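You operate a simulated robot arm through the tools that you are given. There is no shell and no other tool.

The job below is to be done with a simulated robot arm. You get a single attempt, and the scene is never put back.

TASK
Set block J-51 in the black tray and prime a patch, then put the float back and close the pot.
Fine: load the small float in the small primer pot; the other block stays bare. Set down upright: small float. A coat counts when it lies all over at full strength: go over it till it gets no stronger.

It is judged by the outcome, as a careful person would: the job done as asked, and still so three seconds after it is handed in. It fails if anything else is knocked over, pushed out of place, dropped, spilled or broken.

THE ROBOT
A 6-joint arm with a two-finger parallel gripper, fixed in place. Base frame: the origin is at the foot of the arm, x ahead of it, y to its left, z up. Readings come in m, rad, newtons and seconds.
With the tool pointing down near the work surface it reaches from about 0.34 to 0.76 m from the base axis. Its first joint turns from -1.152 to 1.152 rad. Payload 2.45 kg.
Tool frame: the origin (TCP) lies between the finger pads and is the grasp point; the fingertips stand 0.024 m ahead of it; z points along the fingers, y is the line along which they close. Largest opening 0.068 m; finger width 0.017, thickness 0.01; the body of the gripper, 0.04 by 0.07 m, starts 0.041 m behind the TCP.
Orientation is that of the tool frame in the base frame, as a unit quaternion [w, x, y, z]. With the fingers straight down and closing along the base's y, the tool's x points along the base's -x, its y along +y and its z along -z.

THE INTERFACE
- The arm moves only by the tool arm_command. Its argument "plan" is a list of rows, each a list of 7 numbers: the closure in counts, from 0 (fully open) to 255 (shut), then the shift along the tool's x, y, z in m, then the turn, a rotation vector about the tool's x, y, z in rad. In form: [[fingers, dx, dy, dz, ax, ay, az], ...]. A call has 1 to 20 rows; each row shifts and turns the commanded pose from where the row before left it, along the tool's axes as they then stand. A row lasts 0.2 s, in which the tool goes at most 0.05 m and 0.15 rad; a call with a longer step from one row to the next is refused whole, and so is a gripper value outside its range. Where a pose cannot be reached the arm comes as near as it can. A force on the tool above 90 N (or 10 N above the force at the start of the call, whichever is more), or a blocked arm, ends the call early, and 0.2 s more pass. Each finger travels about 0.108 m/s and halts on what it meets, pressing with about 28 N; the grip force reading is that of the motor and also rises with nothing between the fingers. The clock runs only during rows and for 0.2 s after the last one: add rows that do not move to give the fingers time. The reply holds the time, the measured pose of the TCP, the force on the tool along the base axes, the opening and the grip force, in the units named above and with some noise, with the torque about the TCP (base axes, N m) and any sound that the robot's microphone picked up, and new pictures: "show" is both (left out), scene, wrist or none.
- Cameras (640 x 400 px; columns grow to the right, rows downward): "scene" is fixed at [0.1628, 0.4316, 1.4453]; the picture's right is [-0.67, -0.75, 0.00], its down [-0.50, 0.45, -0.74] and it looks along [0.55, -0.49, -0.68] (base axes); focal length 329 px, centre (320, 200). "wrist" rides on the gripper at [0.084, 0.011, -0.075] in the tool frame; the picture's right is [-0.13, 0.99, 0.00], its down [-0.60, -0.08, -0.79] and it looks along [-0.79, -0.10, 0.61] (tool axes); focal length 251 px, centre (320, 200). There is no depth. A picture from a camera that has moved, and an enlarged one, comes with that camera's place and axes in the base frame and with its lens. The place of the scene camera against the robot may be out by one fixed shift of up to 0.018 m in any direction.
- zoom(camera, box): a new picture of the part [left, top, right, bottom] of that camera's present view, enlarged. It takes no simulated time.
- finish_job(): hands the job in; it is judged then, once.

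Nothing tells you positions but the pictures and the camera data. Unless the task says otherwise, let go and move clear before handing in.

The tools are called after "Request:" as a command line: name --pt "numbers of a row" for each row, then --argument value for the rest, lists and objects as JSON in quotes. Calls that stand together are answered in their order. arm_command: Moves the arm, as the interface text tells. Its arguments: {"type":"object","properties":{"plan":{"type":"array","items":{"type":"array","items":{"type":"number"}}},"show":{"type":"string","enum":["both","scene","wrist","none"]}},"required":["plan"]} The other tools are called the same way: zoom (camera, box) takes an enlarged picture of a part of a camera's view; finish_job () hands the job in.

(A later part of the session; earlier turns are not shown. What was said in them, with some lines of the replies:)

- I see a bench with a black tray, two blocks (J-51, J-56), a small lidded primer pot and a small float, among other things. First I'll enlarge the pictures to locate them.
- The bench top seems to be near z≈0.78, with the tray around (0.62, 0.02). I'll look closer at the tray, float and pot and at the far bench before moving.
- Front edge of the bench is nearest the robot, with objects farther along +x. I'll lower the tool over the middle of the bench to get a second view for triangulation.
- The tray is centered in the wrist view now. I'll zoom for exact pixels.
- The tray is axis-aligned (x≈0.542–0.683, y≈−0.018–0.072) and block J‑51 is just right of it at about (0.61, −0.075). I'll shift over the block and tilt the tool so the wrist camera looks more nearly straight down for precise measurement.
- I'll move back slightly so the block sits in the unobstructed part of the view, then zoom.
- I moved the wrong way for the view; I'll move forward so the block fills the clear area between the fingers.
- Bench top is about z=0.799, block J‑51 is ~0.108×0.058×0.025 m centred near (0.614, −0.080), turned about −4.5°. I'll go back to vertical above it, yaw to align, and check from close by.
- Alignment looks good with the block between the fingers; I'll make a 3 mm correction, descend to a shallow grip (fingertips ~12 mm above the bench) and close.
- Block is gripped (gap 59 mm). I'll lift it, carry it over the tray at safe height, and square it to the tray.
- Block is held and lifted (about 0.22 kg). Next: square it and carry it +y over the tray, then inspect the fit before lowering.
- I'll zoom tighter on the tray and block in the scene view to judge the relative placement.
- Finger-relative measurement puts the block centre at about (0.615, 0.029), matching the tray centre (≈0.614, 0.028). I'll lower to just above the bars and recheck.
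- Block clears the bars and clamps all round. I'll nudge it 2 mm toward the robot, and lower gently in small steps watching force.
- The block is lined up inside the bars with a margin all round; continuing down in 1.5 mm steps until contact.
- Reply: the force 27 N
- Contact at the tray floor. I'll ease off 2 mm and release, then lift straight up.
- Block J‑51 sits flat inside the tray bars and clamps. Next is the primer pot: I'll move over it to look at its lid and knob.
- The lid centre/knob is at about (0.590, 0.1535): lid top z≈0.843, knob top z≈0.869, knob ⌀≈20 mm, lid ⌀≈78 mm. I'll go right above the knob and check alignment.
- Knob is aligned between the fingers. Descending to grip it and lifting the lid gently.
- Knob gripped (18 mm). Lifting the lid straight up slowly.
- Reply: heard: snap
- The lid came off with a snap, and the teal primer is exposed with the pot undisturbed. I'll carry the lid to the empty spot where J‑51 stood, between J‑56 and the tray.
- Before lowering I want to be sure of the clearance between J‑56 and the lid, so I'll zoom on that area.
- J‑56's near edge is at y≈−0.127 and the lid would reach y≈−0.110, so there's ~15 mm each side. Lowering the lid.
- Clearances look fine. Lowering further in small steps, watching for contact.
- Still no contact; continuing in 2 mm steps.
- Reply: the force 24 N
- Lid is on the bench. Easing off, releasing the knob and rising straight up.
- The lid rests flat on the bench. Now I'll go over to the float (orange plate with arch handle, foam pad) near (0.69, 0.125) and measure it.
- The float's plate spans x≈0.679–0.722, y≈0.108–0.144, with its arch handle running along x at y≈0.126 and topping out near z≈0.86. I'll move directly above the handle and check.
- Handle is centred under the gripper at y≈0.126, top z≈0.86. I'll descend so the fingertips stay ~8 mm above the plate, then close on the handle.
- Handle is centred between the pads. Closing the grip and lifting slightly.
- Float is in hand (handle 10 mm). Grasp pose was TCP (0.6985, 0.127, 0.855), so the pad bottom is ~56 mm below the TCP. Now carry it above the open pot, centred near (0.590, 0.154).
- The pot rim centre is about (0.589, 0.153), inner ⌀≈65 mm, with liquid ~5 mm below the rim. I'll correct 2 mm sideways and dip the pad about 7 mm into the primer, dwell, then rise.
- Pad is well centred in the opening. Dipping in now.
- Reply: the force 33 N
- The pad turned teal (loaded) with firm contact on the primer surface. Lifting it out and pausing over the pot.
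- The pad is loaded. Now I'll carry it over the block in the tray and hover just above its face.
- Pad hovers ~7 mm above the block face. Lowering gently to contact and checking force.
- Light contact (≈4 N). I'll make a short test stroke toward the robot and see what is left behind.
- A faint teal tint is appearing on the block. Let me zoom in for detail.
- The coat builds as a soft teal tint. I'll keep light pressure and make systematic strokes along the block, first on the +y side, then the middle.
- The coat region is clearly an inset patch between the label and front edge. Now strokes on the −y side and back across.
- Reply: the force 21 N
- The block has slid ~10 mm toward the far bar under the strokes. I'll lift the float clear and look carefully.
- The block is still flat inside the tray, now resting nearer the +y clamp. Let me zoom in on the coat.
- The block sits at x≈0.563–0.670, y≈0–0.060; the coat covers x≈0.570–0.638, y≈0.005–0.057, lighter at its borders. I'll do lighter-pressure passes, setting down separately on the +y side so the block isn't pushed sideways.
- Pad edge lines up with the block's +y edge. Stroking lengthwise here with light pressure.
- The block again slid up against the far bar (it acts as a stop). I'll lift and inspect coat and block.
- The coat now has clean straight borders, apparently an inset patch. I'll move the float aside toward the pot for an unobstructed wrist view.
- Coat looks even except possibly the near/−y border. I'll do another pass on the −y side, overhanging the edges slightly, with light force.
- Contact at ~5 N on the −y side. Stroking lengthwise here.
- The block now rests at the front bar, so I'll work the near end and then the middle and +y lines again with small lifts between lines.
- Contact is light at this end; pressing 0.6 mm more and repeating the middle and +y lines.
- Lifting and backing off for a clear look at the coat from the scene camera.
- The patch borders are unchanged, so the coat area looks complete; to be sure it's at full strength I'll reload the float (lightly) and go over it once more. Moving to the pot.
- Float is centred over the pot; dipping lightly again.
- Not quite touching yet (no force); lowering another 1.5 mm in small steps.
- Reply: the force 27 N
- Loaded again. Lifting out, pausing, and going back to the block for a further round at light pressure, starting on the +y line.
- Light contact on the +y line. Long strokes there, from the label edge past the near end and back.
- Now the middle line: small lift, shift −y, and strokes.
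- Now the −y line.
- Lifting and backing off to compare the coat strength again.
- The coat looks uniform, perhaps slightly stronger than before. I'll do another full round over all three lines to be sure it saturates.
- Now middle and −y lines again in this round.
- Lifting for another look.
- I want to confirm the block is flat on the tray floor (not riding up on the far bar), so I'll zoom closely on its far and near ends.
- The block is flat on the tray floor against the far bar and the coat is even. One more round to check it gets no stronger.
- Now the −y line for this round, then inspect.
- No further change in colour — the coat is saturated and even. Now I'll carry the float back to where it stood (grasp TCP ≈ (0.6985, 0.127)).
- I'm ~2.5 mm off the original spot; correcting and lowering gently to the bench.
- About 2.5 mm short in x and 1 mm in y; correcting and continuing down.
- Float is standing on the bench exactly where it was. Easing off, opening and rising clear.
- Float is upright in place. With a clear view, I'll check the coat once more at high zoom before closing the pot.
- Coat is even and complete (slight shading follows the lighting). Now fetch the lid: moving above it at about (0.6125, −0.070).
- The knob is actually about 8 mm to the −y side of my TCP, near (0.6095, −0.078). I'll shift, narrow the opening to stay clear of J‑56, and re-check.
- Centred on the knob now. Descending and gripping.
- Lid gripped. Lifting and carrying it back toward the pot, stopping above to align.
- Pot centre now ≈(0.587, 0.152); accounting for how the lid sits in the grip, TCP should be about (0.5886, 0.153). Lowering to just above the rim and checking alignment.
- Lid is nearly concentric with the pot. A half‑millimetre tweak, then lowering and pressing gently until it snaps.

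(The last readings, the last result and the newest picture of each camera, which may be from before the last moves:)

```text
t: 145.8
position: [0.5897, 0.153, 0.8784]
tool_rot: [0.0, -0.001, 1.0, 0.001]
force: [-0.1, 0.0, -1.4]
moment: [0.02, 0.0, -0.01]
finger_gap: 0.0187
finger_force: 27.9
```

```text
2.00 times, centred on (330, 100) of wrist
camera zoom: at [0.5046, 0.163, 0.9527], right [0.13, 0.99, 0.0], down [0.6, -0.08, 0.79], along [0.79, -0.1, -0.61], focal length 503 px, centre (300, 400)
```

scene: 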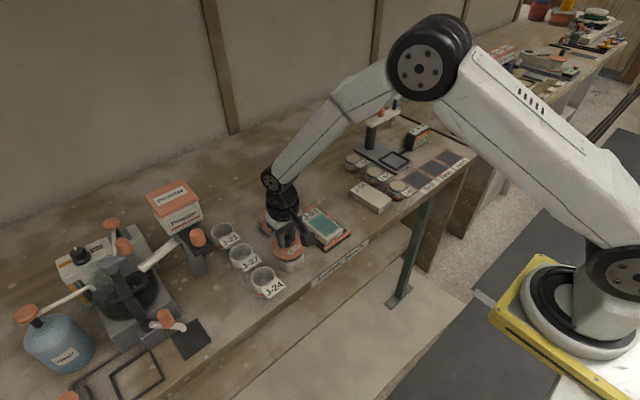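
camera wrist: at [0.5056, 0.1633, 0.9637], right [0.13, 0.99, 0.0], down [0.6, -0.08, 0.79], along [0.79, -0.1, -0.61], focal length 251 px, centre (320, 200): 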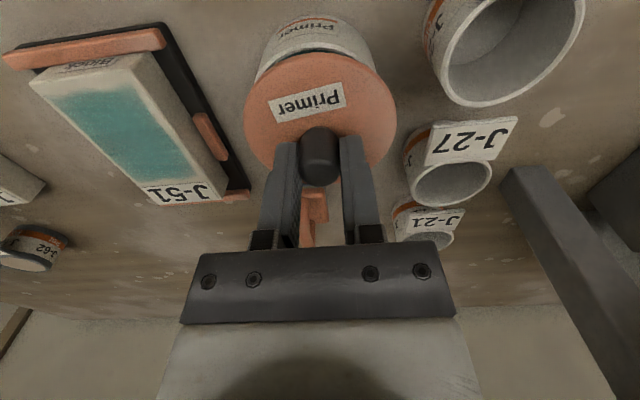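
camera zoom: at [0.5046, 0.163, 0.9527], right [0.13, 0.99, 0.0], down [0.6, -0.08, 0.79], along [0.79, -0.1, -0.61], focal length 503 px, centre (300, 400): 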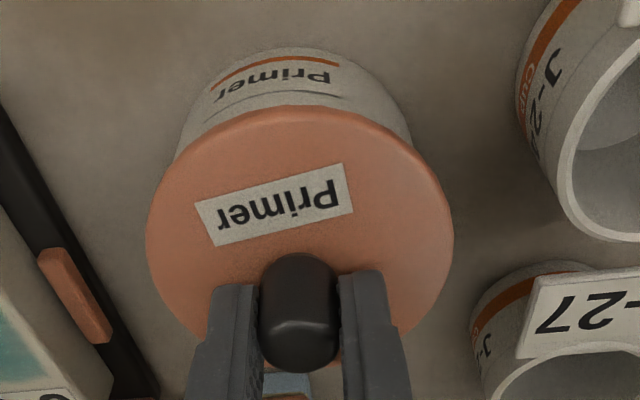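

Alignment is within about a millimetre; shifting 0.7 mm in −y and pressing down in small steps.

Request:
arm_command --pt "255 0 -0.0007 0.0015 0 0 0" --pt "255 0 0 0 0 0 0" --show "none"

Request:
arm_command --pt "255 0 0 0.0015 0 0 0" --pt "255 0 0 0 0 0 0" --show "none"

Request:
arm_command --pt "255 0 0 0.0012 0 0 0" --pt "255 0 0 0 0 0 0" --show "none"

```text
t: 146.4
position: [0.5881, 0.1531, 0.8776]
tool_rot: [0.0, 0.0, 1.0, 0.0]
force: [-11.9, -2.0, 20.8]
moment: [-0.04, 0.24, -0.04]
finger_gap: 0.0188
finger_force: 27.9
heard: snap
```

```text
t: 147.0
position: [0.5884, 0.1511, 0.8755]
tool_rot: [0.001, 0.0, 1.0, 0.001]
force: [-7.0, -7.4, 23.0]
moment: [-0.14, 0.1, -0.03]
finger_gap: 0.0187
finger_force: 27.6
```

```text
t: 147.6
position: [0.5895, 0.1532, 0.8729]
tool_rot: [0.003, 0.0, 1.0, 0.001]
force: [-1.5, -12.1, 23.8]
moment: [-0.19, -0.01, -0.01]
finger_gap: 0.0188
finger_force: 27.4
```

The lid snapped on. I'll ease the pressure slightly (without pulling), look, and then release.

Request:
arm_command --pt "255 0 0 -0.001 0 0 0" --pt "255 0 0 0 0 0 0"

Request:
zoom --camera "scene" --box '[260, 200, 330, 270]'

Request:
zoom --camera "wrist" --box '[200, 0, 460, 200]'

```text
t: 148.2
position: [0.5896, 0.154, 0.8742]
tool_rot: [0.001, 0.0, 1.0, 0.0]
force: [3.2, -7.1, 9.8]
moment: [-0.13, -0.46, -0.17]
finger_gap: 0.0188
finger_force: 28.5
camera wrist: at [0.5044, 0.1634, 0.9492], right [0.13, 0.99, 0.0], down [0.6, -0.08, 0.79], along [0.79, -0.1, -0.61], focal length 251 px, centre (320, 200)
```

scene: 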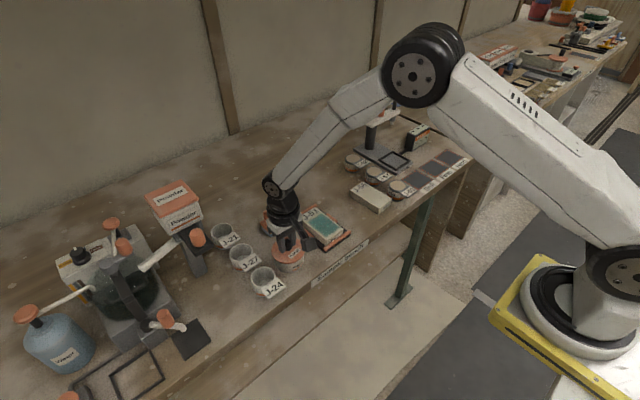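
wrist: 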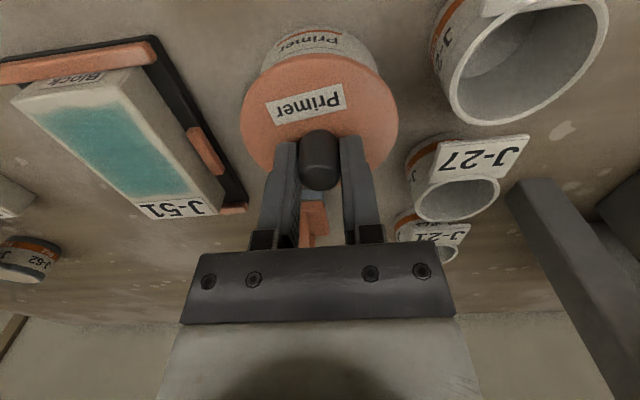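

```text
5.71 times, centred on (295, 235) of scene
camera zoom: at [0.1627, 0.4314, 1.4454], right [-0.67, -0.75, 0.0], down [-0.5, 0.45, -0.74], along [0.55, -0.49, -0.68], focal length 1878 px, centre (463, 0)
```

zoom: 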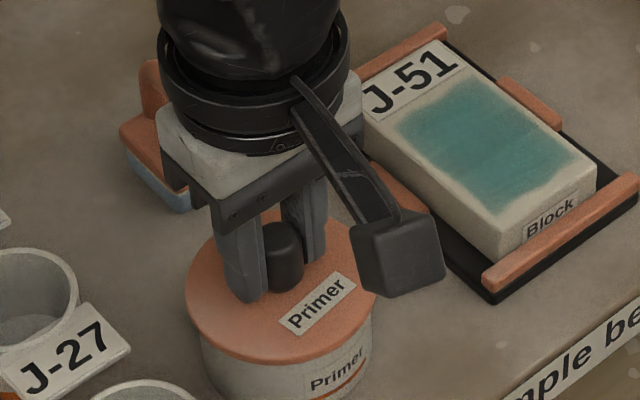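

```text
2.00 times, centred on (330, 100) of wrist
camera zoom: at [0.5044, 0.1634, 0.9492], right [0.13, 0.99, 0.0], down [0.6, -0.08, 0.79], along [0.79, -0.1, -0.61], focal length 503 px, centre (300, 400)
```

zoom: 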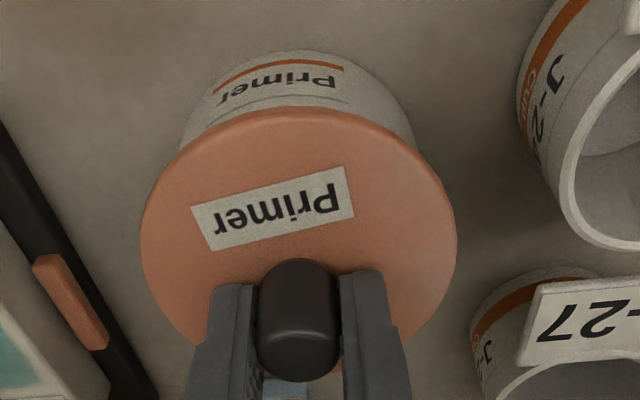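

The lid is seated flush. Releasing the knob and rising straight up.

Request:
arm_command --pt "255 0 0 -0.0004 0 0 0" --pt "150 0 0 0 0 0 0" --pt "60 0 0 0 0 0 0" --pt "60 0 0 0 0 0 0" --pt "60 0 0 -0.01 0 0 0" --pt "60 0 0 -0.03 0 0 0" --pt "0 0 0 -0.045 0 0 0" --pt "0 0 0 -0.045 0 0 0" --pt "0 0 0 0 0 0 0"

Request:
zoom --camera "scene" --box '[230, 180, 350, 290]'

Request:
zoom --camera "wrist" --box '[200, 0, 460, 200]'

```text
t: 150.2
position: [0.5889, 0.1533, 1.0053]
tool_rot: [0.0, -0.001, 1.0, 0.001]
force: [-0.5, 0.1, 0.4]
moment: [-0.05, 0.0, 0.01]
finger_gap: 0.0681
finger_force: 0.1
camera wrist: at [0.5041, 0.163, 1.0808], right [0.13, 0.99, 0.0], down [0.6, -0.08, 0.79], along [0.79, -0.1, -0.61], focal length 251 px, centre (320, 200)
```

scene: 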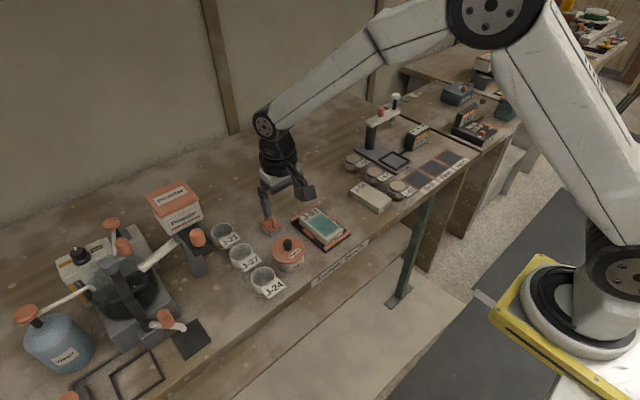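
wrist: 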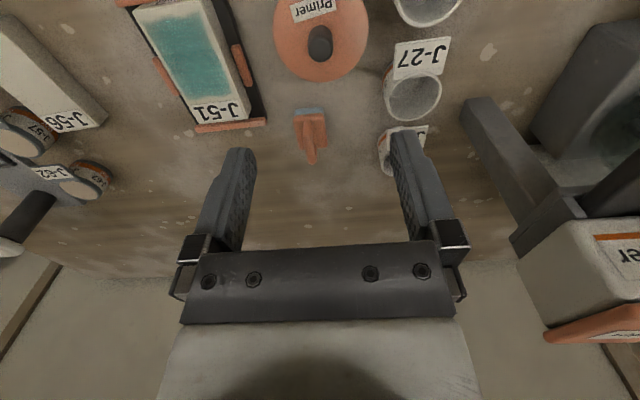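

```text
3.64 times, centred on (290, 235) of scene
camera zoom: at [0.1628, 0.4316, 1.4453], right [-0.67, -0.75, 0.0], down [-0.5, 0.45, -0.74], along [0.55, -0.49, -0.68], focal length 1195 px, centre (429, 73)
```

zoom: 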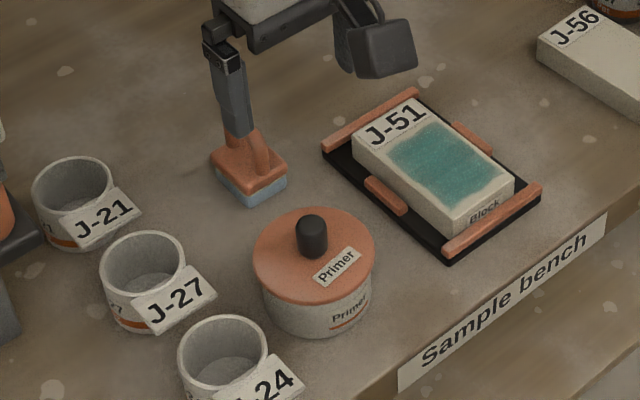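

```text
2.00 times, centred on (330, 100) of wrist
camera zoom: at [0.5041, 0.163, 1.0808], right [0.13, 0.99, 0.0], down [0.6, -0.08, 0.79], along [0.79, -0.1, -0.61], focal length 503 px, centre (300, 400)
```

zoom: 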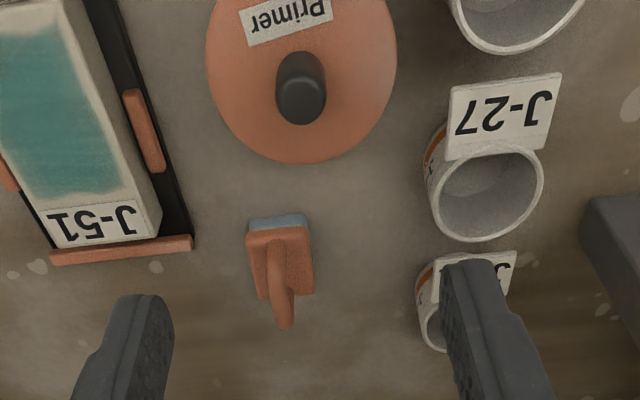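

Pot is closed, float stands upright, block is in the tray. I'll retreat and take a last close look at the coat and the lid from a clear viewpoint.

Request:
arm_command --pt "0 0.012 -0.03 -0.005 0 0 0" --pt "0 0.012 -0.03 -0.005 0 0 0" --pt "0 0.012 -0.03 -0.005 0 0 0" --pt "0 0.012 -0.03 -0.005 0 0 0" --pt "0 0 0 0 0 0 0"

Request:
zoom --camera "wrist" --box '[250, 40, 400, 180]'

Request:
zoom --camera "scene" --box '[265, 215, 315, 275]'

Request:
zoom --camera "scene" --box '[308, 208, 340, 240]'

```text
t: 151.4
position: [0.5383, 0.0335, 1.0256]
tool_rot: [0.001, -0.001, 1.0, 0.0]
force: [-0.1, 0.0, -1.1]
moment: [-0.04, 0.01, -0.01]
finger_gap: 0.0678
finger_force: 0.1
camera wrist: at [0.4542, 0.044, 1.1007], right [0.13, 0.99, 0.0], down [0.6, -0.08, 0.79], along [0.79, -0.1, -0.61], focal length 251 px, centre (320, 200)
```

scene: 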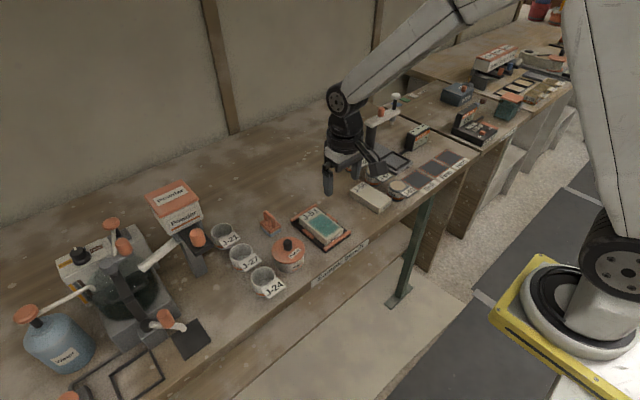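
wrist: 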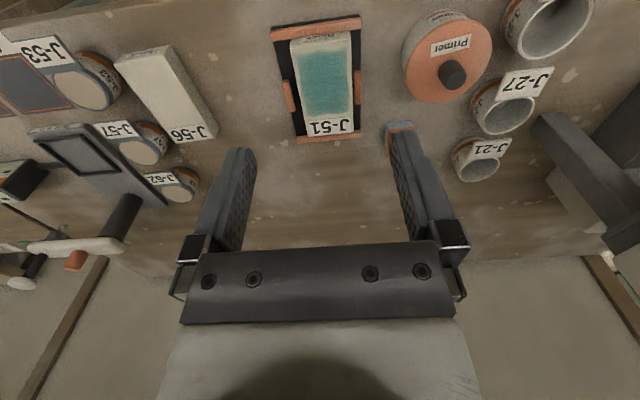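

```text
2.86 times, centred on (325, 110) of wrist
camera zoom: at [0.4542, 0.044, 1.1007], right [0.13, 0.99, 0.0], down [0.6, -0.08, 0.79], along [0.79, -0.1, -0.61], focal length 718 px, centre (306, 457)
```

zoom: 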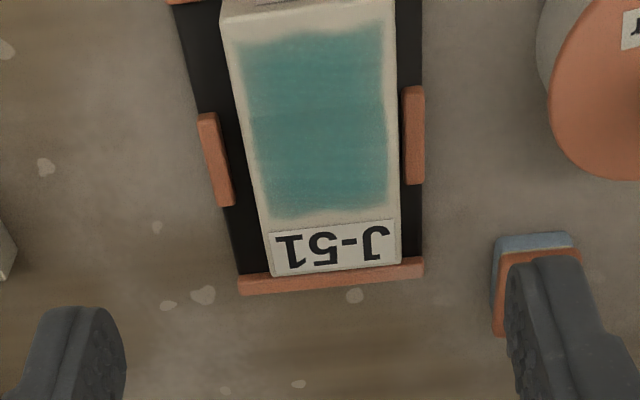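

```text
6.67 times, centred on (290, 245) of scene
camera zoom: at [0.1628, 0.4316, 1.4453], right [-0.67, -0.75, 0.0], down [-0.5, 0.45, -0.74], along [0.55, -0.49, -0.68], focal length 2190 px, centre (520, -100)
```

zoom: 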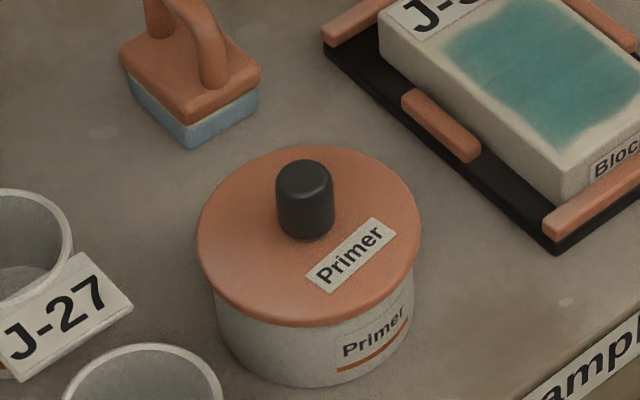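

```text
12.50 times, centred on (324, 224) of scene
camera zoom: at [0.1628, 0.4316, 1.4453], right [-0.67, -0.75, 0.0], down [-0.5, 0.45, -0.74], along [0.55, -0.49, -0.68], focal length 4107 px, centre (270, -100)
```

zoom: 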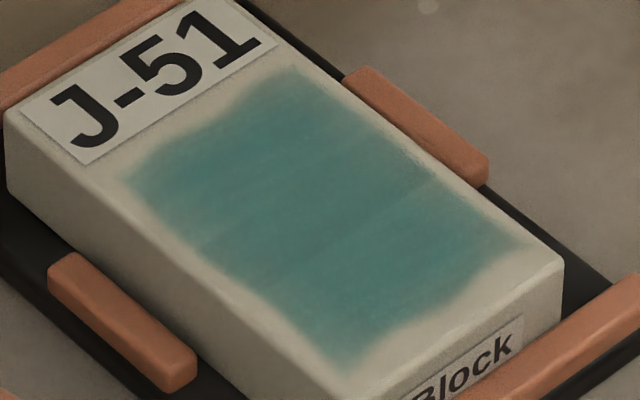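

From straight on, the patch is an even, solid teal rectangle with clean margins. J‑51 lies flat in the tray, the lid is seated, the float stands upright where it was, J‑56 is bare and the gripper is clear. I'm handing the job in.

Request:
finish_job

```text
The job is handed in.
```

The job is done and handed in; I have no verdict back yet. Before handing in I checked it in the camera pictures:

- **Block J‑51:** it sits flat in the black tray. It slid back and forth between the end bars while I stroked it, and now rests against the front bar.
- **Patch:** it is an even teal coat, from the J‑51 label to just short of the front edge. I reloaded the float once, and the last round of strokes made it no stronger.
- **Small float:** it stands upright where it was. Its pad is still wet with primer, so it may mark the bench.
- **Primer pot:** the lid snapped on and sits flush. Dipping the float shifted the pot about 2–3 mm from where it stood.
- **Everything else:** J‑56 is bare. I saw nothing else moved, knocked over or spilled.
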